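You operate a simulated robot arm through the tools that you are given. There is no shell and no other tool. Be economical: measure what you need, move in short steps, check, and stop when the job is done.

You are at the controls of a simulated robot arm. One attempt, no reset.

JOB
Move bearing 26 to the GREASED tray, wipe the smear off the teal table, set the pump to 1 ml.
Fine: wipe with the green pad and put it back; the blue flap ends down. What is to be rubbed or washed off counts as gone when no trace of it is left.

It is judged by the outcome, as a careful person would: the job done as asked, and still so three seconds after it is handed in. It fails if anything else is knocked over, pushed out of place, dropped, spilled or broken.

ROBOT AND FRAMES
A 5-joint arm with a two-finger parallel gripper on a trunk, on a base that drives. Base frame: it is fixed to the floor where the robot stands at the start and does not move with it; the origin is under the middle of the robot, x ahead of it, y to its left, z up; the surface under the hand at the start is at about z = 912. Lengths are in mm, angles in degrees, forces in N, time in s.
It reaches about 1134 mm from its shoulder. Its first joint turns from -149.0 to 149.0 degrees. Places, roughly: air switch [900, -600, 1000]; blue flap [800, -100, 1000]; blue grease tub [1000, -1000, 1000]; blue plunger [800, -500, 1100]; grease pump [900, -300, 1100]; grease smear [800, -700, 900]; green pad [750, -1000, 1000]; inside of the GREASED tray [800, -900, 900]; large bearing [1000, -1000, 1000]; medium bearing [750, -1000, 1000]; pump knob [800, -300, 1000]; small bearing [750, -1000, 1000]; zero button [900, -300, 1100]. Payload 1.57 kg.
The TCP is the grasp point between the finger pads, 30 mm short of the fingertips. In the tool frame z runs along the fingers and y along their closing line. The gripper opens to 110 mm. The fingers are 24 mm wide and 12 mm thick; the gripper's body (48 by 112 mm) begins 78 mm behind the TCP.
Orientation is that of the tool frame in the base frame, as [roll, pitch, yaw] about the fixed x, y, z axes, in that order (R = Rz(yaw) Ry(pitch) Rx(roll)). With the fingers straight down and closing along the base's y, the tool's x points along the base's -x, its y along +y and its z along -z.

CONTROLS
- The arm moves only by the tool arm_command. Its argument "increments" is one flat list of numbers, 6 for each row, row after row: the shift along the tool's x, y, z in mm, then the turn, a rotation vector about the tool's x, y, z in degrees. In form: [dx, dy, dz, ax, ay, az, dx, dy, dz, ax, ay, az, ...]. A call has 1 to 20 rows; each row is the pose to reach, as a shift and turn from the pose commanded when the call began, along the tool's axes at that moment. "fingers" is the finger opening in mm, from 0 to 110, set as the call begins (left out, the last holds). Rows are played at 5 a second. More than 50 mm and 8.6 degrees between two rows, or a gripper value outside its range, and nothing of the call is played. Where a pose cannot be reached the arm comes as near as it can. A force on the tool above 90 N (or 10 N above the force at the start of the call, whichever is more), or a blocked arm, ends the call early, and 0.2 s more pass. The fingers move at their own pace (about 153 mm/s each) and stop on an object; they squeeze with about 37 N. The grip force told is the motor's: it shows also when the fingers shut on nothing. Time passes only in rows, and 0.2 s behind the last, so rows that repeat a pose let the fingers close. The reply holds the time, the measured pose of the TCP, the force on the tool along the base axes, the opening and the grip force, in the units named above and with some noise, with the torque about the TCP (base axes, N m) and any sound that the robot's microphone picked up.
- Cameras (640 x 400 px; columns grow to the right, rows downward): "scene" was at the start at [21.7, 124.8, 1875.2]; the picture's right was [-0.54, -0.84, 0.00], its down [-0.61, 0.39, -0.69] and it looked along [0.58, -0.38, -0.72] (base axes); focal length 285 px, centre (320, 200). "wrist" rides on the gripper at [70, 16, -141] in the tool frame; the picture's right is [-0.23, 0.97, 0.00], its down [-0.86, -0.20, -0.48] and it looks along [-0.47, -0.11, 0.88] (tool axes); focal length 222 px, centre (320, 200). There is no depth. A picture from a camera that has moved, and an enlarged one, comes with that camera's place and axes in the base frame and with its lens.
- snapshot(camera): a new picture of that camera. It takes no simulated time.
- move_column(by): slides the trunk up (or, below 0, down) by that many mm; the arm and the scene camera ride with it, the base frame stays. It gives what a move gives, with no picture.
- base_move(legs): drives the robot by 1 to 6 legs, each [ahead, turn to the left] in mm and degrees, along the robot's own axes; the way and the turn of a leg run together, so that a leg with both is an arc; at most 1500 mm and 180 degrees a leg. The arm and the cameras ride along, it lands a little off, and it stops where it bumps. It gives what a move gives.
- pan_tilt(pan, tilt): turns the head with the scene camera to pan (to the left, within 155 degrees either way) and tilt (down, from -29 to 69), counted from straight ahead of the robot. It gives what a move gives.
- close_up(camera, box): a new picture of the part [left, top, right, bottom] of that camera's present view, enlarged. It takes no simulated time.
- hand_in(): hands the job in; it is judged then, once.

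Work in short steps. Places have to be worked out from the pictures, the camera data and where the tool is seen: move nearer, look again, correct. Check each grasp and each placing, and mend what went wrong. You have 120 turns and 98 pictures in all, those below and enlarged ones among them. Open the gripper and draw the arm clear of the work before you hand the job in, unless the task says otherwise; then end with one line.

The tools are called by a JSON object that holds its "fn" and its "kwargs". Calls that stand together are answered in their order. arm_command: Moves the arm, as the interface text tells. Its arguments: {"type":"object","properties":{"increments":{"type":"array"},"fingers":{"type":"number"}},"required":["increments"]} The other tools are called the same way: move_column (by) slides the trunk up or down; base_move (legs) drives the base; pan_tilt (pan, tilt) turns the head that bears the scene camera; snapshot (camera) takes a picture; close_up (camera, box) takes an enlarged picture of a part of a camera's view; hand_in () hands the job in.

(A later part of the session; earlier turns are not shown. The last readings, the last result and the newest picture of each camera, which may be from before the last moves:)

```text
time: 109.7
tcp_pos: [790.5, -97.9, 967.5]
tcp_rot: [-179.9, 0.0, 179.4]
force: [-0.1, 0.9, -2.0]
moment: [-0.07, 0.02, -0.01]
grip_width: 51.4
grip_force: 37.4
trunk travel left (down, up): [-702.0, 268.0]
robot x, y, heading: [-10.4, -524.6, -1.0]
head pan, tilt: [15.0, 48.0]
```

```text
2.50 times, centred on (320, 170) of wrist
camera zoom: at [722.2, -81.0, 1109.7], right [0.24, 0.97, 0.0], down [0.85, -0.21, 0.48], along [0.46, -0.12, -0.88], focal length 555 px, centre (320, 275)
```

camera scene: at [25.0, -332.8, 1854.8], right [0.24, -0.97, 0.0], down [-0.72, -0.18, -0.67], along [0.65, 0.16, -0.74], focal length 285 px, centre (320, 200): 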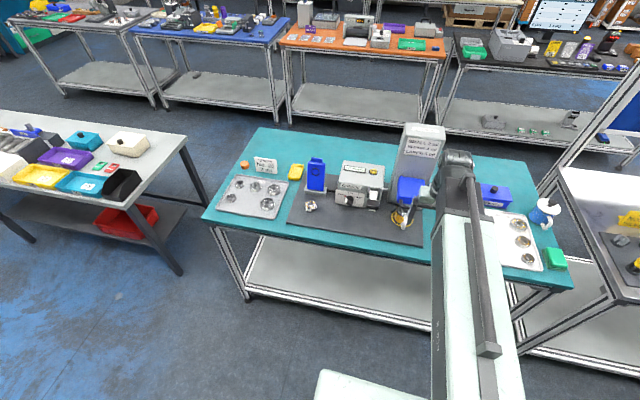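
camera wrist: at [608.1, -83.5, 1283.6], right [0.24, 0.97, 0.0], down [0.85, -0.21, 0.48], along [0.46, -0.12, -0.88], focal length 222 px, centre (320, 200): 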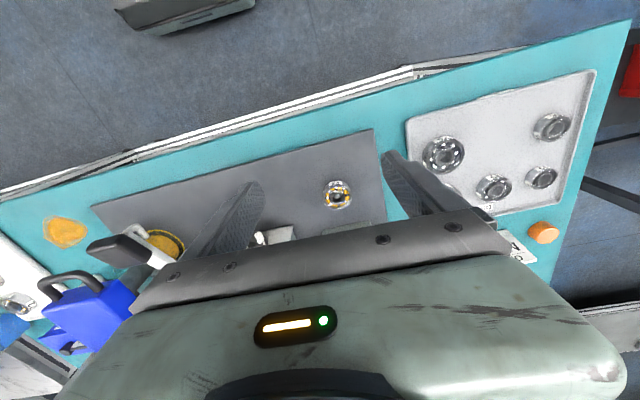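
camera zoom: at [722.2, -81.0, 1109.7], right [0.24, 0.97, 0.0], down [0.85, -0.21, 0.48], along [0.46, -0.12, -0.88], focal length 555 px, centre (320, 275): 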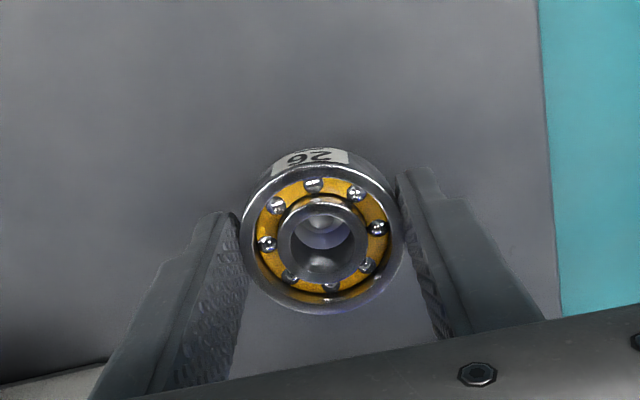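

Bearing 26 is lifted (51 mm wide, about 2 N). I raise it well clear, retract and swing over toward the GREASED tray.

{"fn": "move_column", "kwargs": {"by": 200}}

{"fn": "arm_command", "kwargs": {"increments": [48, 0, 0, 0, 0, 0, 96, 0, 0, 0, 0, 0, 135, 0, 0, 0, 0, 0, 135, -48, 0, 0, 0, 0, 135, -96, 0, 0, 0, 0, 135, -144, 0, 0, 0, 0, 135, -192, 0, 0, 0, 0, 135, -240, 0, 0, 0, 0, 135, -288, 0, 0, 0, 0, 135, -336, 0, 0, 0, 0, 135, -384, 0, 0, 0, 0, 135, -432, 0, 0, 0, 0, 135, -480, 0, 0, 0, 0, 135, -528, 0, 0, 0, 0, 135, -576, 0, 0, 0, 0, 135, -624, 0, 0, 0, 0, 125, -672, 0, 0, 0, 0, 110, -718, 0, 0, 0, 0, 95, -760, 0, 0, 0, 0, 80, -790, 0, 0, 0, 0]}}

{"fn": "snapshot", "kwargs": {"camera": "wrist"}}

```text
time: 111.8
tcp_pos: [790.7, -98.7, 1168.2]
tcp_rot: [-179.9, 0.0, 179.2]
force: [-0.1, 0.3, -1.1]
moment: [-0.03, 0.02, -0.01]
grip_width: 51.1
grip_force: 37.2
trunk travel left (down, up): [-902.0, 68.0]
robot x, y, heading: [-9.3, -523.2, -0.8]
head pan, tilt: [15.0, 48.0]
```

```text
time: 116.0
tcp_pos: [703.6, -888.3, 1167.9]
tcp_rot: [-179.9, 0.0, 179.4]
force: [0.4, 0.7, -1.6]
moment: [0.0, -0.03, -0.01]
grip_width: 51.1
grip_force: 37.2
out of reach, approached as far as the arm can: row 16, 17
trunk travel left (down, up): [-902.0, 68.0]
robot x, y, heading: [-9.8, -522.9, -1.2]
head pan, tilt: [15.0, 48.0]
```

```text
36 pictures are left
camera wrist: at [634.8, -871.2, 1309.5], right [0.24, 0.97, 0.0], down [0.85, -0.21, 0.48], along [0.46, -0.12, -0.88], focal length 222 px, centre (320, 200)
```

wrist: 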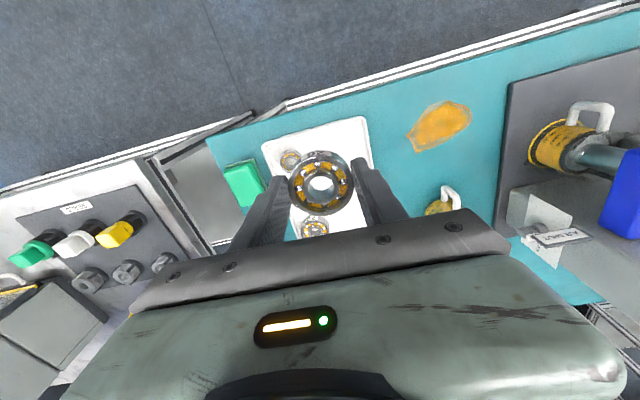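

The tray spans about x 704…, y −818…−996, with bearings along y ≈ −956. I go to the free spot (790, −870) and lower in steps.

{"fn": "arm_command", "kwargs": {"increments": [-43, 9, 0, 0, 0, 0, -86, 17.5, 0, 0, 0, 0]}}

{"fn": "move_column", "kwargs": {"by": -190}}

{"fn": "snapshot", "kwargs": {"camera": "wrist"}}

{"fn": "pan_tilt", "kwargs": {"pan": -25, "tilt": 48}}

{"fn": "snapshot", "kwargs": {"camera": "scene"}}

```text
time: 116.6
tcp_pos: [790.2, -870.6, 1167.7]
tcp_rot: [-179.9, 0.0, 179.3]
force: [-1.1, 0.2, -1.6]
moment: [0.03, 0.02, 0.02]
grip_width: 51.0
grip_force: 37.0
trunk travel left (down, up): [-902.0, 68.0]
robot x, y, heading: [-8.6, -519.5, -1.0]
head pan, tilt: [15.0, 48.0]
```

```text
time: 118.7
tcp_pos: [790.4, -871.4, 978.5]
tcp_rot: [-179.9, 0.0, 179.3]
force: [0.5, -0.8, -1.4]
moment: [-0.02, 0.03, 0.0]
grip_width: 51.1
grip_force: 36.8
trunk travel left (down, up): [-712.0, 258.0]
robot x, y, heading: [-11.0, -523.6, -0.9]
head pan, tilt: [15.0, 48.0]
```

```text
35 pictures are left
camera wrist: at [721.8, -853.3, 1119.8], right [0.24, 0.97, 0.0], down [0.85, -0.21, 0.48], along [0.47, -0.12, -0.88], focal length 222 px, centre (320, 200)
```

wrist: 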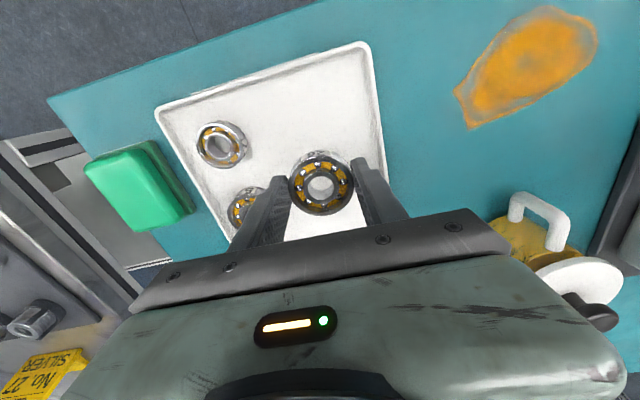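

```text
time: 119.8
tcp_pos: [790.9, -871.0, 977.7]
tcp_rot: [-179.8, 0.1, 179.3]
force: [0.5, 0.0, -1.6]
moment: [0.03, 0.05, 0.01]
grip_width: 50.9
grip_force: 37.4
trunk travel left (down, up): [-712.0, 258.0]
robot x, y, heading: [-10.2, -519.8, -0.9]
head pan, tilt: [-25.0, 48.0]
```

```text
34 pictures are left
camera scene: at [19.3, -386.6, 1690.8], right [-0.44, -0.9, 0.0], down [-0.67, 0.32, -0.67], along [0.6, -0.29, -0.74], focal length 285 px, centre (320, 200)
```

scene: 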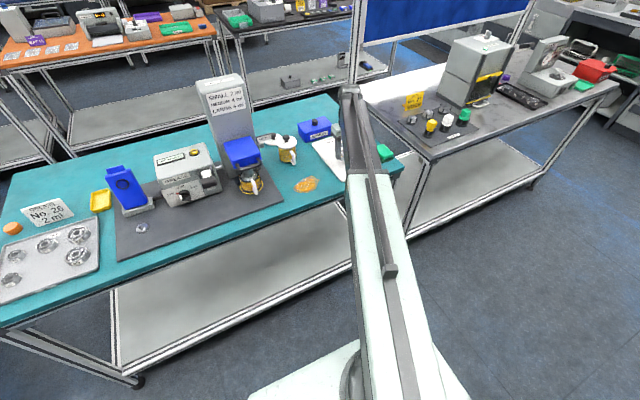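

There is good clearance around the bearing. I lower 22 mm, then in small steps until it touches.

{"fn": "move_column", "kwargs": {"by": -24}}

{"fn": "move_column", "kwargs": {"by": -4}}

```text
time: 120.5
tcp_pos: [790.0, -870.6, 954.6]
tcp_rot: [-179.9, 0.0, 179.3]
force: [-0.1, 0.8, -1.5]
moment: [-0.01, -0.03, 0.04]
grip_width: 50.9
grip_force: 37.2
trunk travel left (down, up): [-688.0, 282.0]
robot x, y, heading: [-8.2, -523.2, -0.8]
head pan, tilt: [-25.0, 48.0]
```

```text
time: 121.0
tcp_pos: [790.0, -871.1, 949.6]
tcp_rot: [-179.9, -0.1, 179.2]
force: [-0.2, 0.2, -1.7]
moment: [0.0, -0.01, -0.03]
grip_width: 51.1
grip_force: 36.5
trunk travel left (down, up): [-684.0, 286.0]
robot x, y, heading: [-8.6, -524.6, -1.0]
head pan, tilt: [-25.0, 48.0]
```

No contact yet; I go on in small steps.

{"fn": "move_column", "kwargs": {"by": -3}}

{"fn": "move_column", "kwargs": {"by": -3}}

```text
time: 121.5
tcp_pos: [791.5, -871.3, 948.2]
tcp_rot: [-179.9, -0.1, 179.3]
force: [0.2, -0.4, -0.1]
moment: [0.03, 0.01, -0.01]
grip_width: 50.8
grip_force: 37.2
trunk travel left (down, up): [-681.0, 289.0]
robot x, y, heading: [-11.3, -523.6, -1.0]
head pan, tilt: [-25.0, 48.0]
```

```text
time: 122.1
tcp_pos: [790.4, -871.0, 944.1]
tcp_rot: [-180.0, 0.0, 179.3]
force: [0.0, -0.1, -1.7]
moment: [-0.02, 0.01, 0.0]
grip_width: 51.2
grip_force: 36.8
trunk travel left (down, up): [-678.0, 292.0]
robot x, y, heading: [-8.7, -523.3, -0.9]
head pan, tilt: [-25.0, 48.0]
```

{"fn": "move_column", "kwargs": {"by": -2}}

{"fn": "move_column", "kwargs": {"by": -2}}

{"fn": "close_up", "kwargs": {"camera": "wrist", "box": [200, 90, 440, 250]}}

```text
time: 122.6
tcp_pos: [790.1, -870.1, 942.5]
tcp_rot: [-179.9, -0.1, 179.3]
force: [0.3, -0.2, -1.4]
moment: [0.01, 0.02, -0.02]
grip_width: 51.2
grip_force: 36.8
trunk travel left (down, up): [-676.0, 294.0]
robot x, y, heading: [-9.6, -523.2, -0.9]
head pan, tilt: [-25.0, 48.0]
```

```text
time: 123.1
tcp_pos: [790.2, -871.5, 939.9]
tcp_rot: [180.0, 0.0, 179.3]
force: [0.6, -0.9, -1.5]
moment: [0.03, 0.06, -0.02]
grip_width: 51.0
grip_force: 36.7
trunk travel left (down, up): [-674.0, 296.0]
robot x, y, heading: [-7.8, -525.6, -0.7]
head pan, tilt: [-25.0, 48.0]
```

```text
2.50 times, centred on (320, 170) of wrist
camera zoom: at [721.9, -853.2, 1081.7], right [0.24, 0.97, 0.0], down [0.85, -0.21, 0.48], along [0.46, -0.12, -0.88], focal length 555 px, centre (320, 275)
```

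zoom: 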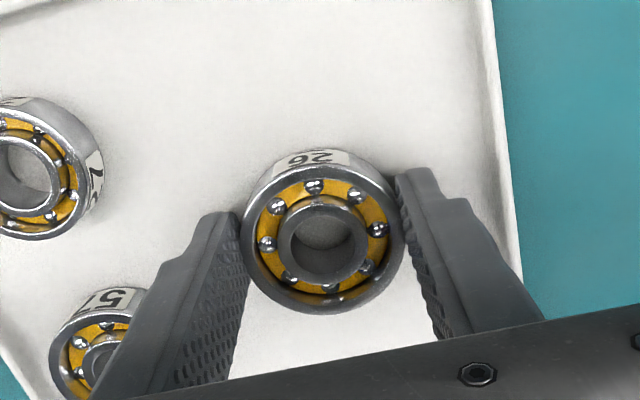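

Close, but still hanging by weight. A few more small steps.

{"fn": "move_column", "kwargs": {"by": -2}}

{"fn": "move_column", "kwargs": {"by": -2}}

{"fn": "move_column", "kwargs": {"by": -2}}

```text
time: 123.6
tcp_pos: [791.7, -870.8, 938.5]
tcp_rot: [-179.9, 0.0, 179.2]
force: [1.4, -0.9, 3.9]
moment: [0.1, -0.06, -0.03]
grip_width: 50.7
grip_force: 36.8
trunk travel left (down, up): [-672.0, 298.0]
robot x, y, heading: [-7.1, -520.9, -1.0]
head pan, tilt: [-25.0, 48.0]
```

```text
time: 124.1
tcp_pos: [789.7, -871.2, 938.3]
tcp_rot: [-179.8, 0.3, 179.4]
force: [5.1, -4.3, 21.3]
moment: [0.14, -0.38, 0.01]
grip_width: 51.5
grip_force: 37.4
trunk travel left (down, up): [-670.0, 300.0]
robot x, y, heading: [-9.5, -525.1, -0.7]
head pan, tilt: [-25.0, 48.0]
```

```text
time: 124.7
tcp_pos: [789.3, -871.8, 936.0]
tcp_rot: [-179.9, 0.2, 179.3]
force: [0.7, -2.7, 20.9]
moment: [0.17, -0.29, 0.05]
grip_width: 50.9
grip_force: 37.1
trunk travel left (down, up): [-668.0, 302.0]
robot x, y, heading: [-14.5, -524.9, -0.9]
head pan, tilt: [-25.0, 48.0]
```

The bearing is in contact with the tray. I release with a small opening and rise.

{"fn": "arm_command", "kwargs": {"increments": [0, 0, 0, 0, 0, 0, 0, 0, 0, 0, 0, 0], "fingers": 66}}

{"fn": "move_column", "kwargs": {"by": 100}}

{"fn": "snapshot", "kwargs": {"camera": "wrist"}}

```text
time: 125.3
tcp_pos: [789.0, -871.3, 936.7]
tcp_rot: [-179.7, 0.1, 179.3]
force: [-2.3, -10.4, 17.5]
moment: [0.24, 0.12, 0.03]
grip_width: 56.3
grip_force: 0.0
trunk travel left (down, up): [-668.0, 302.0]
robot x, y, heading: [-4.5, -519.5, -1.1]
head pan, tilt: [-25.0, 48.0]
```

```text
time: 126.6
tcp_pos: [789.1, -871.3, 1033.7]
tcp_rot: [-179.9, 0.0, 179.3]
force: [-0.7, 0.8, -0.1]
moment: [-0.06, -0.02, 0.0]
grip_width: 65.9
grip_force: 0.1
trunk travel left (down, up): [-768.0, 202.0]
robot x, y, heading: [-4.4, -524.0, -0.8]
head pan, tilt: [-25.0, 48.0]
```

```text
32 pictures are left
camera wrist: at [721.8, -853.2, 1175.8], right [0.24, 0.97, 0.0], down [0.85, -0.21, 0.48], along [0.47, -0.12, -0.88], focal length 222 px, centre (320, 200)
```

wrist: 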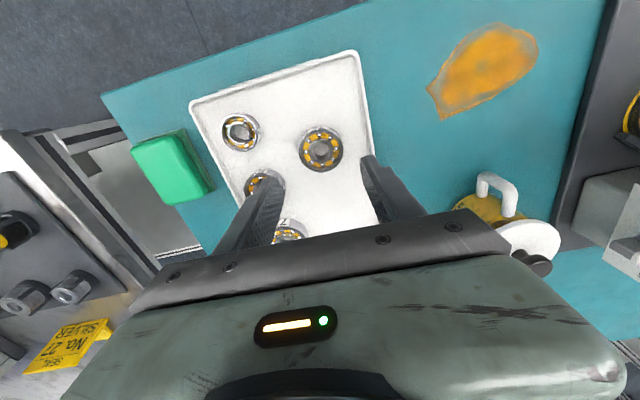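

Bearing 26 sits in the GREASED tray. Next the green pad, at about (769, −1035): I move over for a close look.

{"fn": "arm_command", "kwargs": {"increments": [40, -42, 0, 0, 0, 0, 70, -84, 0, 0, 0, 0, 75, -126, 0, 0, 0, 0, 75, -165, 0, 0, 0, 0], "fingers": 100}}

{"fn": "snapshot", "kwargs": {"camera": "wrist"}}

{"fn": "close_up", "kwargs": {"camera": "scene", "box": [280, 110, 420, 210]}}

```text
refused: row 1 steps farther than a row can; nothing moved
```

```text
31 pictures are left
camera wrist: at [721.8, -853.2, 1175.8], right [0.24, 0.97, 0.0], down [0.85, -0.21, 0.48], along [0.47, -0.12, -0.88], focal length 222 px, centre (320, 200)
```

wrist: 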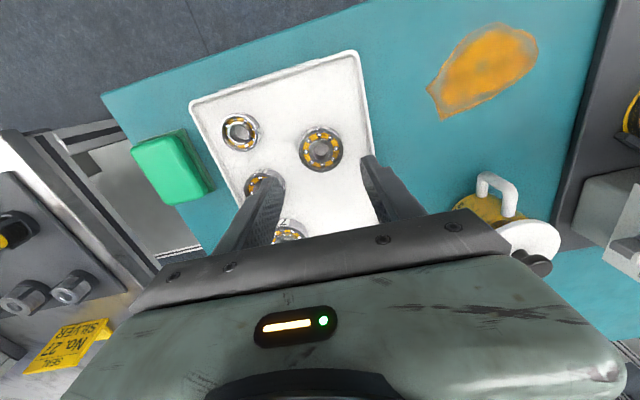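

```text
4.00 times, centred on (350, 160) of scene
camera zoom: at [19.2, -386.6, 1746.8], right [-0.44, -0.9, 0.0], down [-0.67, 0.32, -0.67], along [0.6, -0.29, -0.74], focal length 1140 px, centre (200, 360)
```

zoom: 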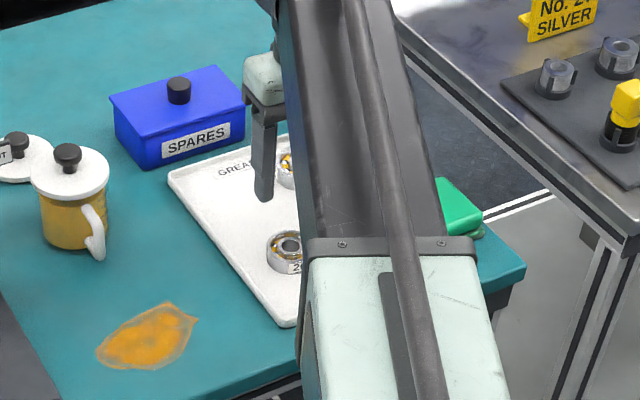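

The step was too long; I send smaller rows.

{"fn": "arm_command", "kwargs": {"increments": [20, -33, 0, 0, 0, 0, 40, -66, 0, 0, 0, 0, 60, -99, 0, 0, 0, 0, 75, -132, 0, 0, 0, 0, 75, -165, 0, 0, 0, 0], "fingers": 100}}

{"fn": "snapshot", "kwargs": {"camera": "wrist"}}

{"fn": "close_up", "kwargs": {"camera": "scene", "box": [300, 110, 460, 210]}}

```text
time: 127.8
tcp_pos: [713.4, -1035.3, 1033.5]
tcp_rot: [-179.9, -0.1, 179.3]
force: [-0.4, 0.7, -1.0]
moment: [0.03, 0.0, 0.0]
grip_width: 100.1
grip_force: 0.0
trunk travel left (down, up): [-768.0, 202.0]
robot x, y, heading: [-7.4, -525.3, -0.9]
head pan, tilt: [-25.0, 48.0]
```

```text
29 pictures are left
camera wrist: at [644.2, -1017.8, 1175.7], right [0.24, 0.97, 0.0], down [0.85, -0.21, 0.48], along [0.47, -0.12, -0.88], focal length 222 px, centre (320, 200)
```

wrist: 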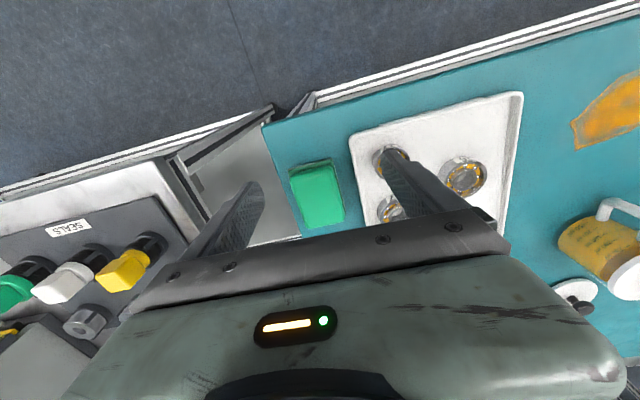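

```text
4.00 times, centred on (380, 160) of scene
camera zoom: at [19.1, -386.9, 1746.8], right [-0.44, -0.9, 0.0], down [-0.67, 0.32, -0.67], along [0.6, -0.29, -0.74], focal length 1140 px, centre (80, 360)
```

zoom: 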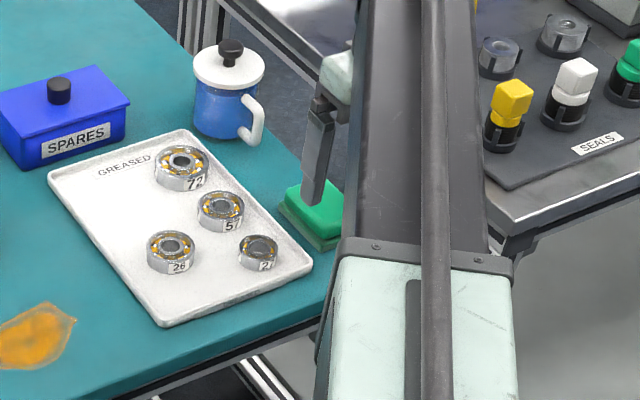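

I zoom in on the pad to see its layers before gripping.

{"fn": "close_up", "kwargs": {"camera": "wrist", "box": [270, 140, 370, 240]}}

{"fn": "close_up", "kwargs": {"camera": "scene", "box": [362, 148, 394, 178]}}

```text
4.00 times, centred on (320, 190) of wrist
camera zoom: at [644.2, -1017.8, 1175.7], right [0.24, 0.97, 0.0], down [0.85, -0.21, 0.48], along [0.47, -0.12, -0.88], focal length 888 px, centre (320, 240)
```

zoom: 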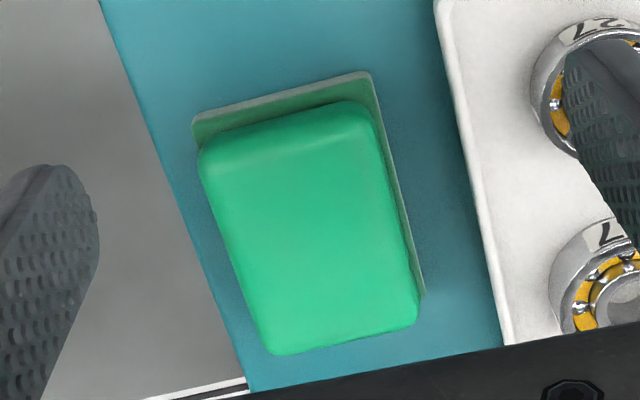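

```text
13.33 times, centred on (378, 163) of scene
camera zoom: at [19.1, -386.9, 1746.8], right [-0.44, -0.9, 0.0], down [-0.67, 0.32, -0.67], along [0.6, -0.29, -0.74], focal length 3799 px, centre (-453, 693)
```

zoom: 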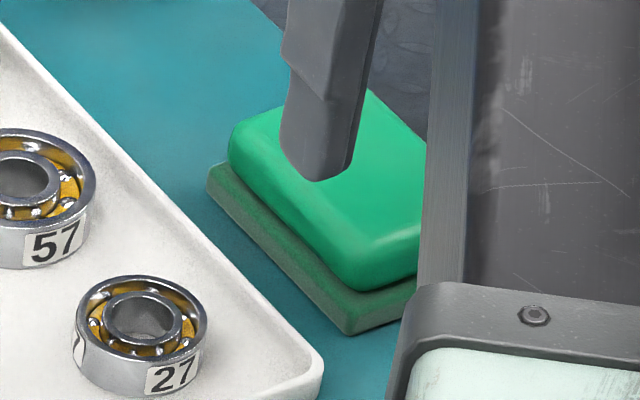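

The light green pad lies on a larger, darker slab, so I grip only the pad. I centre at (767, −1051), opening 62, and lower partway to check.

{"fn": "arm_command", "kwargs": {"increments": [-27, -8, 0, 0, 0, 0, -54, -15.5, 0, 0, 0, 0], "fingers": 62}}

{"fn": "move_column", "kwargs": {"by": -45}}

{"fn": "close_up", "kwargs": {"camera": "wrist", "box": [200, 80, 440, 240]}}

```text
time: 128.4
tcp_pos: [767.8, -1051.7, 1034.6]
tcp_rot: [-179.9, 0.0, 179.3]
force: [0.5, 0.0, 0.2]
moment: [-0.05, -0.01, 0.01]
grip_width: 62.2
grip_force: 0.1
trunk travel left (down, up): [-768.0, 202.0]
robot x, y, heading: [-7.3, -521.3, -1.0]
head pan, tilt: [-25.0, 48.0]
```

```text
time: 129.3
tcp_pos: [765.1, -1052.5, 989.4]
tcp_rot: [-179.8, 0.0, 179.3]
force: [-1.0, 0.6, 0.2]
moment: [-0.02, -0.01, 0.02]
grip_width: 62.3
grip_force: 0.1
trunk travel left (down, up): [-723.0, 247.0]
robot x, y, heading: [-8.5, -520.5, -0.7]
head pan, tilt: [-25.0, 48.0]
```

```text
2.50 times, centred on (320, 160) of wrist
camera zoom: at [697.4, -1034.3, 1130.8], right [0.24, 0.97, 0.0], down [0.85, -0.21, 0.48], along [0.47, -0.12, -0.88], focal length 555 px, centre (320, 300)
```

zoom: 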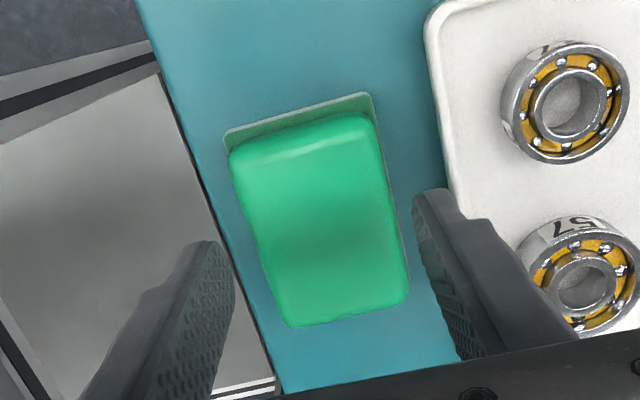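

The pad is centred between the fingers. I lower to TCP z ≈ 955 and close.

{"fn": "move_column", "kwargs": {"by": -34}}

{"fn": "arm_command", "kwargs": {"increments": [0, 0, 0, 0, 0, 0, 0, 0, 0, 0, 0, 0, 0, 0, 0, 0, 0, 0], "fingers": 0}}

{"fn": "move_column", "kwargs": {"by": 25}}

{"fn": "close_up", "kwargs": {"camera": "wrist", "box": [200, 80, 440, 240]}}

```text
time: 130.1
tcp_pos: [766.8, -1052.1, 956.0]
tcp_rot: [-180.0, 0.0, 179.3]
force: [-0.1, 0.0, 0.3]
moment: [0.0, 0.0, -0.01]
grip_width: 62.0
grip_force: 0.1
trunk travel left (down, up): [-689.0, 281.0]
robot x, y, heading: [-9.1, -522.1, -1.0]
head pan, tilt: [-25.0, 48.0]
```

```text
time: 130.8
tcp_pos: [765.3, -1052.6, 956.4]
tcp_rot: [-179.8, 0.0, 179.3]
force: [-0.2, -0.4, 0.7]
moment: [-0.05, 0.0, -0.01]
grip_width: 55.1
grip_force: 37.0
trunk travel left (down, up): [-689.0, 281.0]
robot x, y, heading: [-7.1, -521.1, -0.9]
head pan, tilt: [-25.0, 48.0]
```

```text
time: 131.6
tcp_pos: [766.2, -1051.8, 980.8]
tcp_rot: [-179.9, 0.0, 179.3]
force: [0.1, -0.9, -0.9]
moment: [-0.01, -0.01, 0.03]
grip_width: 54.9
grip_force: 37.2
trunk travel left (down, up): [-714.0, 256.0]
robot x, y, heading: [-7.7, -524.7, -0.9]
head pan, tilt: [-25.0, 48.0]
```

```text
2.50 times, centred on (320, 160) of wrist
camera zoom: at [697.5, -1034.4, 1121.8], right [0.24, 0.97, 0.0], down [0.85, -0.21, 0.48], along [0.47, -0.12, -0.88], focal length 555 px, centre (320, 300)
```

zoom: 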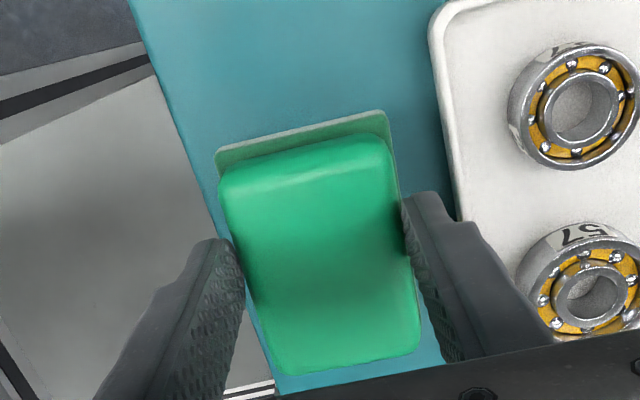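

The pad came up with its dark scouring layer as one piece, so its bottom is the wiping face (table contact at TCP z ≈ 956). I raise and carry it to the smear, which spans about x 722–798, y −742…−634.

{"fn": "move_column", "kwargs": {"by": 50}}

{"fn": "arm_command", "kwargs": {"increments": [0, 48, 0, 0, 0, 0, 0, 96, 0, 0, 0, 0, 5, 144, 0, 0, 0, 0, 10, 192, 0, 0, 0, 0, 20, 240, 0, 0, 0, 0, 30, 280, 0, 0, 0, 0, 30, 297, 0, 0, 0, 0]}}

{"fn": "move_column", "kwargs": {"by": -70}}

{"fn": "snapshot", "kwargs": {"camera": "wrist"}}

```text
time: 132.5
tcp_pos: [766.7, -1052.0, 1030.4]
tcp_rot: [-179.9, -0.1, 179.3]
force: [-1.1, -0.2, -0.7]
moment: [0.0, 0.02, 0.01]
grip_width: 54.6
grip_force: 36.9
trunk travel left (down, up): [-764.0, 206.0]
robot x, y, heading: [-8.0, -521.9, -0.7]
head pan, tilt: [-25.0, 48.0]
```

```text
time: 134.1
tcp_pos: [740.0, -754.3, 1029.5]
tcp_rot: [-180.0, 0.0, 179.3]
force: [0.1, -0.6, -0.1]
moment: [-0.02, 0.05, 0.02]
grip_width: 54.9
grip_force: 36.8
out of reach, approached as far as the arm can: row 6
trunk travel left (down, up): [-764.0, 206.0]
robot x, y, heading: [-4.6, -526.0, -1.5]
head pan, tilt: [-25.0, 48.0]
```

```text
time: 135.2
tcp_pos: [738.6, -755.7, 960.5]
tcp_rot: [-179.9, 0.0, 179.3]
force: [-0.1, 0.0, 0.6]
moment: [0.01, -0.01, 0.0]
grip_width: 54.8
grip_force: 37.4
trunk travel left (down, up): [-694.0, 276.0]
robot x, y, heading: [-9.6, -524.3, -0.9]
head pan, tilt: [-25.0, 48.0]
```

```text
23 pictures are left
camera wrist: at [670.6, -737.5, 1101.8], right [0.24, 0.97, 0.0], down [0.85, -0.21, 0.48], along [0.47, -0.12, -0.88], focal length 222 px, centre (320, 200)
```

wrist: 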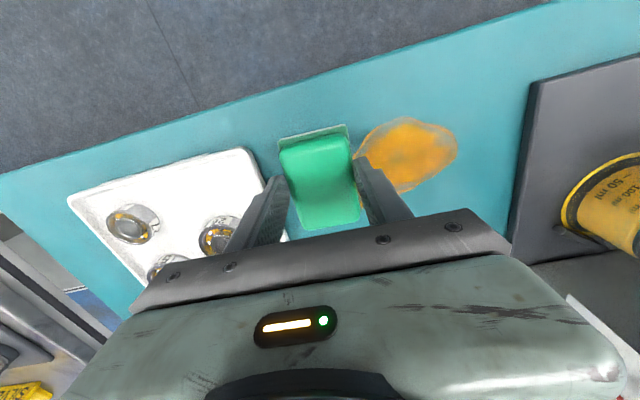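

I lower onto the table in small steps and look for light pressing force.

{"fn": "move_column", "kwargs": {"by": -5}}

{"fn": "move_column", "kwargs": {"by": -3}}

```text
time: 135.7
tcp_pos: [738.3, -755.3, 954.6]
tcp_rot: [-179.8, 0.0, 179.3]
force: [-0.9, -0.8, 1.1]
moment: [0.02, -0.05, -0.02]
grip_width: 55.0
grip_force: 36.6
trunk travel left (down, up): [-689.0, 281.0]
robot x, y, heading: [-5.5, -527.3, -1.0]
head pan, tilt: [-25.0, 48.0]
```

```text
time: 136.2
tcp_pos: [737.9, -754.5, 955.3]
tcp_rot: [-179.8, 0.2, 179.3]
force: [5.7, -2.4, 25.1]
moment: [-0.1, -0.27, -0.01]
grip_width: 54.9
grip_force: 37.1
trunk travel left (down, up): [-686.0, 284.0]
robot x, y, heading: [-7.6, -520.4, -0.7]
head pan, tilt: [-25.0, 48.0]
```

About 25 N pressing. I sweep the pad back and forth over the smear in four lanes.

{"fn": "arm_command", "kwargs": {"increments": [0, 35, 0, 0, 0, 0, 0, 70, 0, 0, 0, 0, 0, 105, 0, 0, 0, 0, 0, 137, 0, 0, 0, 0, -17, 137, 0, 0, 0, 0, -35, 137, 0, 0, 0, 0, -35, 105, 0, 0, 0, 0, -35, 70, 0, 0, 0, 0, -35, 35, 0, 0, 0, 0, -35, 0, 0, 0, 0, 0, -17, 0, 0, 0, 0, 0, -17, 35, 0, 0, 0, 0, -17, 70, 0, 0, 0, 0, -17, 105, 0, 0, 0, 0, -17, 137, 0, 0, 0, 0, 10, 137, 0, 0, 0, 0, 10, 105, 0, 0, 0, 0, 10, 70, 0, 0, 0, 0, 10, 35, 0, 0, 0, 0, 10, 0, 0, 0, 0, 0]}}

{"fn": "snapshot", "kwargs": {"camera": "wrist"}}

```text
time: 140.4
tcp_pos: [728.5, -755.2, 953.8]
tcp_rot: [-179.8, 0.1, 179.3]
force: [0.0, 1.4, 12.3]
moment: [0.3, -0.11, 0.0]
grip_width: 55.0
grip_force: 36.8
trunk travel left (down, up): [-686.0, 284.0]
robot x, y, heading: [-11.8, -523.8, -1.0]
head pan, tilt: [-25.0, 48.0]
```

```text
22 pictures are left
camera wrist: at [659.9, -738.4, 1094.6], right [0.24, 0.97, 0.0], down [0.85, -0.21, 0.48], along [0.47, -0.12, -0.88], focal length 222 px, centre (320, 200)
```

wrist: 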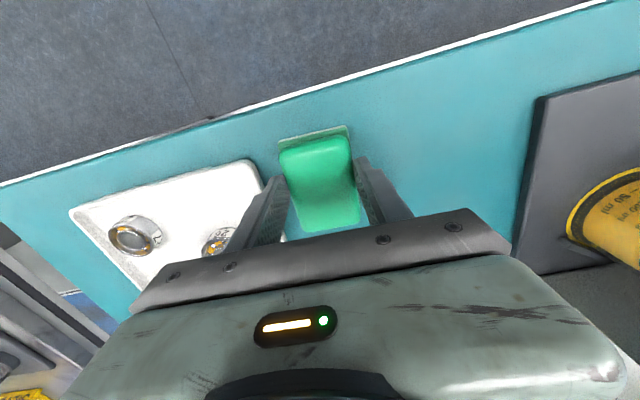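

It looks clean. I lift the pad and check closely for traces.

{"fn": "move_column", "kwargs": {"by": 75}}

{"fn": "close_up", "kwargs": {"camera": "wrist", "box": [280, 60, 540, 230]}}

{"fn": "close_up", "kwargs": {"camera": "scene", "box": [240, 130, 400, 250]}}

```text
time: 141.5
tcp_pos: [729.1, -756.1, 1027.7]
tcp_rot: [-179.9, 0.0, 179.3]
force: [1.0, -0.1, -0.8]
moment: [0.0, 0.02, -0.03]
grip_width: 54.9
grip_force: 36.9
trunk travel left (down, up): [-761.0, 209.0]
robot x, y, heading: [-9.3, -522.9, -0.8]
head pan, tilt: [-25.0, 48.0]
```

```text
2.35 times, centred on (410, 145) of wrist
camera zoom: at [661.0, -738.5, 1168.7], right [0.24, 0.97, 0.0], down [0.85, -0.21, 0.48], along [0.47, -0.12, -0.88], focal length 523 px, centre (108, 329)
```

zoom: 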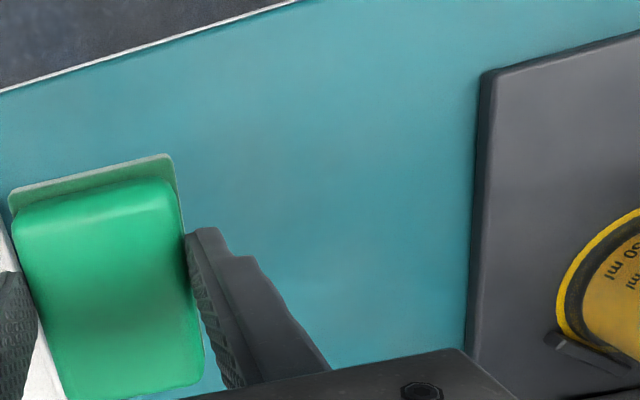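

```text
3.33 times, centred on (320, 190) of scene
camera zoom: at [19.2, -386.6, 1739.8], right [-0.44, -0.9, 0.0], down [-0.67, 0.32, -0.67], along [0.6, -0.29, -0.74], focal length 950 px, centre (320, 233)
```

zoom: 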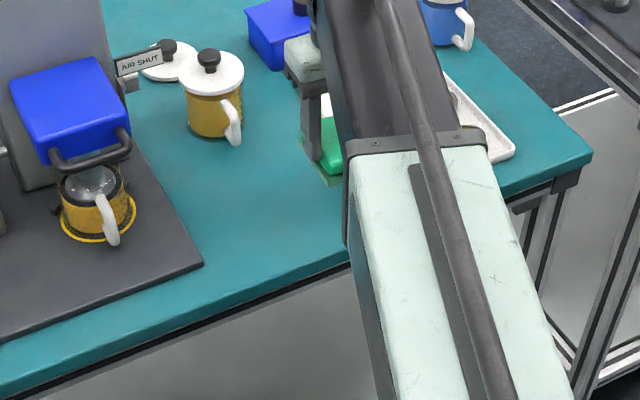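

I look tighter for any faint residue.

{"fn": "close_up", "kwargs": {"camera": "wrist", "box": [345, 95, 475, 205]}}

```text
3.64 times, centred on (410, 150) of wrist
camera zoom: at [661.0, -738.5, 1168.7], right [0.24, 0.97, 0.0], down [0.85, -0.21, 0.48], along [0.47, -0.12, -0.88], focal length 808 px, centre (-7, 382)
```

zoom: 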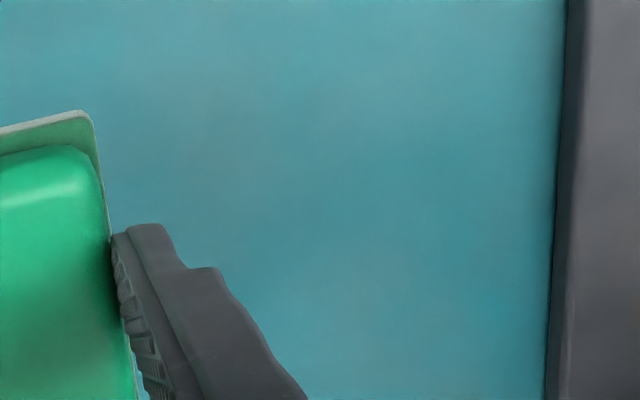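

There is perhaps a very faint tint left, so I do a second pass to be sure.

{"fn": "move_column", "kwargs": {"by": -75}}

{"fn": "arm_command", "kwargs": {"increments": [0, 35, 0, 0, 0, 0, 0, 70, 0, 0, 0, 0, 0, 105, 0, 0, 0, 0, 0, 135, 0, 0, 0, 0, -25, 135, 0, 0, 0, 0, -25, 105, 0, 0, 0, 0, -25, 70, 0, 0, 0, 0, -25, 35, 0, 0, 0, 0, -25, 0, 0, 0, 0, 0, -45, 0, 0, 0, 0, 0, -45, 35, 0, 0, 0, 0, -45, 70, 0, 0, 0, 0, -45, 105, 0, 0, 0, 0, -45, 135, 0, 0, 0, 0, -15, 135, 0, 0, 0, 0, -15, 105, 0, 0, 0, 0, -15, 70, 0, 0, 0, 0, -15, 35, 0, 0, 0, 0, -15, 0, 0, 0, 0, 0, -15, -5, 0, 0, 0, 0]}}

{"fn": "move_column", "kwargs": {"by": 75}}

{"fn": "close_up", "kwargs": {"camera": "wrist", "box": [345, 95, 475, 205]}}

```text
time: 142.7
tcp_pos: [728.3, -756.1, 952.6]
tcp_rot: [-179.9, 0.0, 179.3]
force: [-1.5, 0.5, 4.4]
moment: [0.0, 0.0, 0.0]
grip_width: 54.8
grip_force: 37.2
trunk travel left (down, up): [-686.0, 284.0]
robot x, y, heading: [-8.1, -518.2, -1.0]
head pan, tilt: [-25.0, 48.0]
```

```text
time: 146.9
tcp_pos: [743.5, -761.6, 953.9]
tcp_rot: [-180.0, 0.0, 179.4]
force: [-0.2, 2.2, 4.4]
moment: [0.08, 0.03, 0.03]
grip_width: 54.6
grip_force: 36.9
trunk travel left (down, up): [-686.0, 284.0]
robot x, y, heading: [-5.1, -527.6, -0.9]
head pan, tilt: [-25.0, 48.0]
```

```text
time: 148.0
tcp_pos: [744.5, -760.9, 1026.9]
tcp_rot: [-179.9, 0.0, 179.3]
force: [0.1, -0.4, -0.6]
moment: [0.02, 0.05, 0.01]
grip_width: 54.8
grip_force: 36.3
trunk travel left (down, up): [-761.0, 209.0]
robot x, y, heading: [-9.3, -521.9, -0.8]
head pan, tilt: [-25.0, 48.0]
```

```text
3.64 times, centred on (410, 150) of wrist
camera zoom: at [676.0, -744.0, 1168.7], right [0.24, 0.97, 0.0], down [0.85, -0.21, 0.48], along [0.47, -0.12, -0.88], focal length 808 px, centre (-7, 382)
```

zoom: 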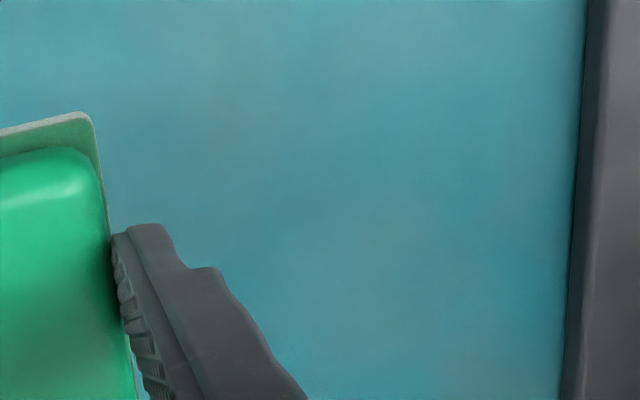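

Clean; what is left is the table's own texture. I carry the pad back to its spot at (766, −1052).

{"fn": "arm_command", "kwargs": {"increments": [0, -45, 0, 0, 0, 0, 0, -90, 0, 0, 0, 0, -5, -135, 0, 0, 0, 0, -12, -180, 0, 0, 0, 0, -20, -225, 0, 0, 0, 0, -25, -265, 0, 0, 0, 0, -25, -291, 0, 0, 0, 0, -25, -291, 0, 0, 0, 0]}}

{"fn": "close_up", "kwargs": {"camera": "wrist", "box": [200, 80, 440, 240]}}

```text
time: 149.8
tcp_pos: [767.4, -1051.5, 1027.2]
tcp_rot: [-179.8, 0.1, 179.4]
force: [0.8, -0.2, -0.8]
moment: [-0.01, 0.0, 0.02]
grip_width: 55.0
grip_force: 37.0
trunk travel left (down, up): [-761.0, 209.0]
robot x, y, heading: [-6.3, -524.3, -0.9]
head pan, tilt: [-25.0, 48.0]
```

```text
2.50 times, centred on (320, 160) of wrist
camera zoom: at [698.0, -1034.5, 1168.6], right [0.24, 0.97, 0.0], down [0.85, -0.21, 0.48], along [0.47, -0.12, -0.88], focal length 555 px, centre (320, 300)
```

zoom: 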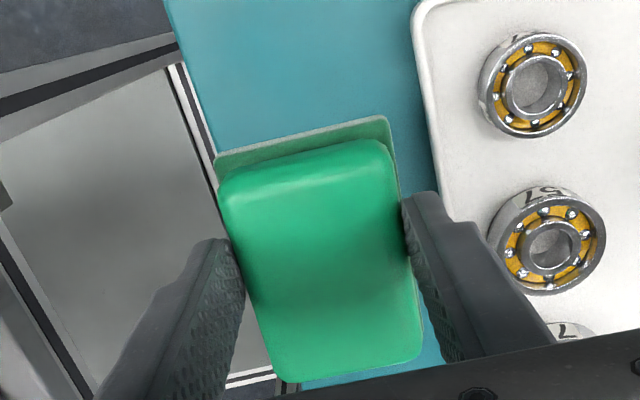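

Above the original spot. I lower it to the table and release.

{"fn": "move_column", "kwargs": {"by": -72}}

{"fn": "move_column", "kwargs": {"by": -2}}

```text
time: 150.9
tcp_pos: [766.7, -1052.2, 954.6]
tcp_rot: [-179.8, 0.1, 179.2]
force: [-0.3, 0.3, -0.3]
moment: [-0.03, -0.02, -0.01]
grip_width: 54.7
grip_force: 37.1
trunk travel left (down, up): [-689.0, 281.0]
robot x, y, heading: [-10.6, -527.0, -0.7]
head pan, tilt: [-25.0, 48.0]
```

```text
time: 151.4
tcp_pos: [766.7, -1052.7, 953.5]
tcp_rot: [-179.8, 0.1, 179.3]
force: [-0.3, 1.2, -1.2]
moment: [-0.01, 0.02, -0.01]
grip_width: 55.0
grip_force: 36.9
trunk travel left (down, up): [-687.0, 283.0]
robot x, y, heading: [-8.9, -522.1, -0.7]
head pan, tilt: [-25.0, 48.0]
```

{"fn": "move_column", "kwargs": {"by": -1.5}}

{"fn": "move_column", "kwargs": {"by": -1.5}}

```text
time: 151.9
tcp_pos: [766.9, -1051.6, 953.7]
tcp_rot: [-179.8, 0.2, 179.3]
force: [2.7, -1.8, 10.3]
moment: [0.12, 0.2, 0.03]
grip_width: 54.9
grip_force: 37.1
trunk travel left (down, up): [-685.0, 285.0]
robot x, y, heading: [-9.7, -523.9, -0.8]
head pan, tilt: [-25.0, 48.0]
```

```text
time: 152.4
tcp_pos: [766.2, -1051.3, 952.6]
tcp_rot: [-179.7, 0.3, 179.2]
force: [7.7, -4.7, 23.8]
moment: [-0.11, -0.16, 0.03]
grip_width: 54.8
grip_force: 36.9
trunk travel left (down, up): [-684.0, 286.0]
robot x, y, heading: [-9.7, -525.5, -0.6]
head pan, tilt: [-25.0, 48.0]
```

The pad is on the table. I open to 62 mm and rise.

{"fn": "arm_command", "kwargs": {"increments": [0, 0, 0, 0, 0, 0, 0, 0, 0, 0, 0, 0], "fingers": 63}}

{"fn": "move_column", "kwargs": {"by": 250}}

{"fn": "snapshot", "kwargs": {"camera": "wrist"}}

```text
time: 153.0
tcp_pos: [765.5, -1052.3, 950.2]
tcp_rot: [-179.9, 0.1, 179.4]
force: [-0.1, 0.0, -0.3]
moment: [0.0, 0.0, 0.01]
grip_width: 62.9
grip_force: 0.0
trunk travel left (down, up): [-684.0, 286.0]
robot x, y, heading: [-9.0, -523.6, -0.9]
head pan, tilt: [-25.0, 48.0]
```

```text
time: 155.6
tcp_pos: [767.2, -1052.7, 1198.9]
tcp_rot: [-179.7, 0.0, 179.3]
force: [0.1, 0.1, -0.2]
moment: [0.0, 0.03, 0.01]
grip_width: 63.1
grip_force: 0.1
trunk travel left (down, up): [-934.0, 36.0]
robot x, y, heading: [-6.8, -521.1, -0.8]
head pan, tilt: [-25.0, 48.0]
```

```text
16 pictures are left
camera wrist: at [698.1, -1034.2, 1341.6], right [0.24, 0.97, 0.0], down [0.85, -0.21, 0.48], along [0.47, -0.12, -0.88], focal length 222 px, centre (320, 200)
```

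wrist: 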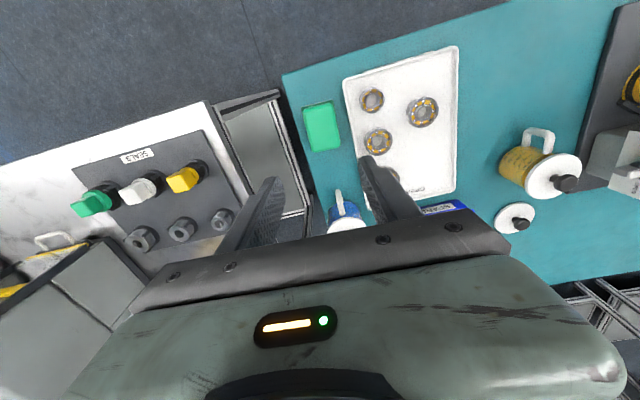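

The pad is back in place. Last is the flap: I retract and swing to the left side, spinning 90° so the fingers close along x, to straddle the flap's top edge and let it down gently.

{"fn": "arm_command", "kwargs": {"increments": [45, 0, 0, 0, 0, 0, 90, 20, 0, 0, 0, 0, 108, 66, 0, 0, 0, 0, 108, 114, 0, 0, 0, 0, 108, 162, 0, 0, 0, 0, 108, 210, 0, 0, 0, 0, 108, 258, 0, 0, 0, 0, 108, 306, 0, 0, 0, 0, 108, 354, 0, 0, 0, 0, 108, 402, 0, 0, 0, 0, 108, 450, 0, 0, 0, 0, 108, 498, 0, 0, 0, 0]}}

{"fn": "arm_command", "kwargs": {"increments": [0, 42, 0, 0, 0, 8.2, 0, 84, 0, 0, 0, 16.4, 0, 126, 0, 0, 0, 24.6, 0, 168, 0, 0, 0, 32.8, 0, 210, 0, 0, 0, 41, 0, 252, 0, 0, 0, 49.2, 0, 294, 0, 0, 0, 57.4, 0, 336, 0, 0, 0, 65.6, 0, 378, 0, 0, 0, 73.8, 0, 420, 0, 0, 0, 82, 0, 456, 0, 0, 0, 89.5], "fingers": 70}}

{"fn": "pan_tilt", "kwargs": {"pan": 17, "tilt": 45}}

{"fn": "snapshot", "kwargs": {"camera": "scene"}}

```text
time: 158.2
tcp_pos: [663.4, -551.1, 1199.9]
tcp_rot: [-179.8, 0.1, 179.3]
force: [0.2, 0.6, 0.3]
moment: [-0.04, -0.04, -0.03]
grip_width: 63.2
grip_force: 0.1
trunk travel left (down, up): [-934.0, 36.0]
robot x, y, heading: [-7.3, -521.7, -1.0]
head pan, tilt: [-25.0, 48.0]
```

```text
time: 160.6
tcp_pos: [672.7, -94.9, 1200.0]
tcp_rot: [179.8, 0.1, 89.8]
force: [-1.1, 0.9, 0.2]
moment: [-0.02, 0.0, 0.02]
grip_width: 69.9
grip_force: 0.0
out of reach, approached as far as the arm can: row 7, 8, 9, 10, 11
trunk travel left (down, up): [-934.0, 36.0]
robot x, y, heading: [-10.2, -520.0, -0.8]
head pan, tilt: [-25.0, 48.0]
```

```text
time: 161.7
tcp_pos: [671.2, -97.4, 1200.8]
tcp_rot: [179.8, 0.2, 89.9]
force: [0.0, 0.6, -0.7]
moment: [-0.05, -0.02, -0.03]
grip_width: 69.9
grip_force: 0.1
trunk travel left (down, up): [-934.0, 36.0]
robot x, y, heading: [-9.1, -521.8, -0.9]
head pan, tilt: [17.0, 45.0]
```

```text
15 pictures are left
camera scene: at [26.3, -329.6, 1916.9], right [0.28, -0.96, 0.0], down [-0.68, -0.2, -0.71], along [0.68, 0.2, -0.71], focal length 285 px, centre (320, 200)
```

scene: 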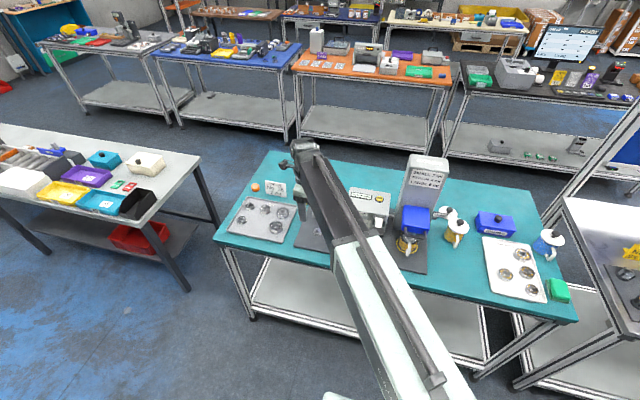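

The arm hides the flap from the scene camera, so I move above it (x ≈ 915) and look with the wrist camera.

{"fn": "arm_command", "kwargs": {"increments": [0, 48, 0, 0, 0, 0, 0, 96, 0, 0, 0, 0, 0, 144, 0, 0, 0, 0, 0, 192, 0, 0, 0, 0, 0, 240, 0, 0, 0, 0]}}

{"fn": "snapshot", "kwargs": {"camera": "wrist"}}

```text
time: 162.9
tcp_pos: [844.8, -124.6, 1198.7]
tcp_rot: [179.7, 0.2, 89.9]
force: [0.0, -0.3, -0.1]
moment: [-0.03, 0.04, -0.01]
grip_width: 70.0
grip_force: 0.0
out of reach, approached as far as the arm can: row 4, 5
trunk travel left (down, up): [-934.0, 36.0]
robot x, y, heading: [-4.2, -524.4, -0.7]
head pan, tilt: [17.0, 45.0]
```

```text
14 pictures are left
camera wrist: at [862.0, -54.7, 1341.4], right [0.97, -0.23, 0.0], down [-0.2, -0.85, 0.48], along [-0.11, -0.47, -0.88], focal length 222 px, centre (320, 200)
```

wrist: 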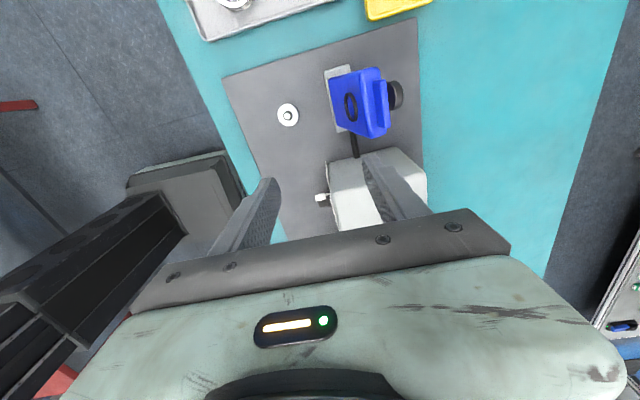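

The flap's tab is at about (922, −95, 1078), beyond the arm's reach from here (limit about 938 mm). I retract and drive the base to about (70, −200).

{"fn": "arm_command", "kwargs": {"increments": [0, -48, 0, 0, 0, 0, 0, -96, 0, 0, 0, 0, 0, -144, 0, 0, 0, 0, 0, -180, 0, 0, 0, 0]}}

{"fn": "base_move", "kwargs": {"legs": [[0, 90], [320, 0], [0, -89], [80, 0]]}}

```text
time: 163.9
tcp_pos: [663.1, -123.2, 1201.8]
tcp_rot: [179.8, 0.2, 89.8]
force: [-0.2, 0.6, 1.1]
moment: [-0.03, -0.02, 0.0]
grip_width: 70.2
grip_force: 0.1
trunk travel left (down, up): [-934.0, 36.0]
robot x, y, heading: [-7.6, -524.8, -0.7]
head pan, tilt: [17.0, 45.0]
```

```text
time: 174.2
tcp_pos: [768.0, 185.8, 1198.0]
tcp_rot: [-179.9, 0.2, 89.0]
force: [0.4, 0.8, -0.5]
moment: [0.02, 0.08, 0.03]
grip_width: 69.9
grip_force: 0.1
trunk travel left (down, up): [-934.0, 36.0]
robot x, y, heading: [87.4, -183.0, -2.4]
head pan, tilt: [17.0, 45.0]
```

Now over the flap's top edge at about (922, −96).

{"fn": "arm_command", "kwargs": {"increments": [-45, 20, 0, 0, 0, 0, -90, 40, 0, 0, 0, 0, -135, 60, 0, 0, 0, 0, -180, 80, 0, 0, 0, 0, -225, 100, 0, 0, 0, 0, -265, 125, 0, 0, 0, 0, -279, 157, 0, 0, 0, 0]}}

{"fn": "snapshot", "kwargs": {"camera": "wrist"}}

```text
time: 175.8
tcp_pos: [918.4, -97.0, 1199.7]
tcp_rot: [179.8, 0.2, 88.9]
force: [-0.2, -0.6, 0.5]
moment: [0.0, 0.03, 0.01]
grip_width: 70.2
grip_force: 0.0
trunk travel left (down, up): [-934.0, 36.0]
robot x, y, heading: [86.9, -181.7, -2.3]
head pan, tilt: [17.0, 45.0]
```

```text
13 pictures are left
camera wrist: at [936.8, -26.7, 1341.3], right [0.97, -0.24, 0.0], down [-0.22, -0.85, 0.48], along [-0.12, -0.47, -0.88], focal length 222 px, centre (320, 200)
```

wrist: 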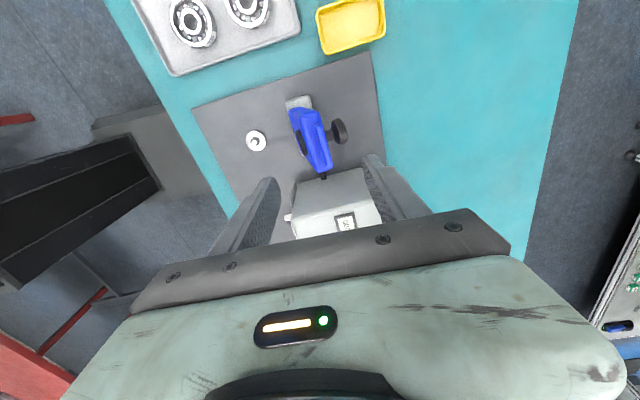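

The tab is centred between the fingers. I lower 108 mm so that the tips straddle the top edge above the knob, then narrow the fingers a bit.

{"fn": "move_column", "kwargs": {"by": -108}}

{"fn": "arm_command", "kwargs": {"increments": [0, 0, 0, 0, 0, 0, 0, 0, 0, 0, 0, 0], "fingers": 50}}

{"fn": "close_up", "kwargs": {"camera": "wrist", "box": [210, 90, 430, 240]}}

```text
time: 177.2
tcp_pos: [917.2, -96.2, 1092.5]
tcp_rot: [179.9, 0.2, 89.1]
force: [0.0, 0.0, -0.9]
moment: [-0.02, -0.01, -0.03]
grip_width: 70.1
grip_force: 0.1
trunk travel left (down, up): [-826.0, 144.0]
robot x, y, heading: [90.5, -180.6, -2.1]
head pan, tilt: [17.0, 45.0]
```

```text
time: 177.8
tcp_pos: [916.8, -95.3, 1091.4]
tcp_rot: [179.9, 0.2, 88.8]
force: [-0.5, 0.4, -0.4]
moment: [0.0, -0.03, 0.01]
grip_width: 49.8
grip_force: 0.1
trunk travel left (down, up): [-826.0, 144.0]
robot x, y, heading: [86.9, -183.7, -2.3]
head pan, tilt: [17.0, 45.0]
```

```text
2.67 times, centred on (320, 165) of wrist
camera zoom: at [935.8, -26.1, 1233.6], right [0.97, -0.25, 0.0], down [-0.22, -0.85, 0.48], along [-0.12, -0.47, -0.88], focal length 592 px, centre (320, 293)
```

zoom: 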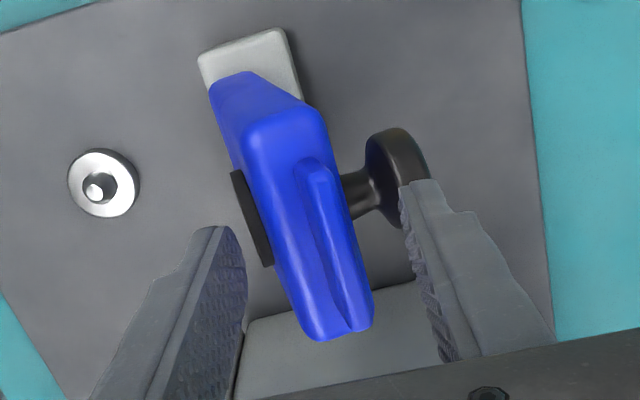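

The fork straddles the plate well. I pull 60 mm toward the robot so the flap passes upright and rests on the front finger.

{"fn": "arm_command", "kwargs": {"increments": [0, -15, 0, 0, 0, 0, 0, -30, 0, 0, 0, 0, 0, -45, 0, 0, 0, 0, 0, -60, 0, 0, 0, 0, 0, -60, 0, 0, 0, 0]}}

{"fn": "close_up", "kwargs": {"camera": "wrist", "box": [210, 90, 430, 240]}}

```text
time: 179.0
tcp_pos: [858.3, -95.5, 1092.0]
tcp_rot: [179.9, 0.2, 88.9]
force: [-0.1, 0.4, 0.1]
moment: [-0.02, 0.0, 0.01]
grip_width: 50.0
grip_force: 0.0
trunk travel left (down, up): [-826.0, 144.0]
robot x, y, heading: [87.6, -180.7, -2.3]
head pan, tilt: [17.0, 45.0]
```

```text
2.67 times, centred on (320, 165) of wrist
camera zoom: at [876.3, -25.4, 1233.6], right [0.97, -0.24, 0.0], down [-0.22, -0.85, 0.48], along [-0.12, -0.47, -0.88], focal length 592 px, centre (320, 293)
```

zoom: 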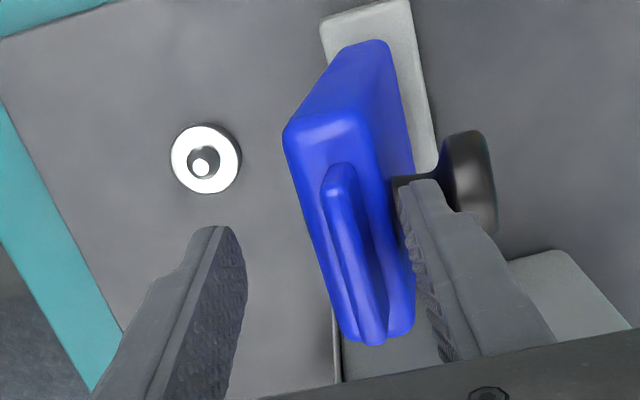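

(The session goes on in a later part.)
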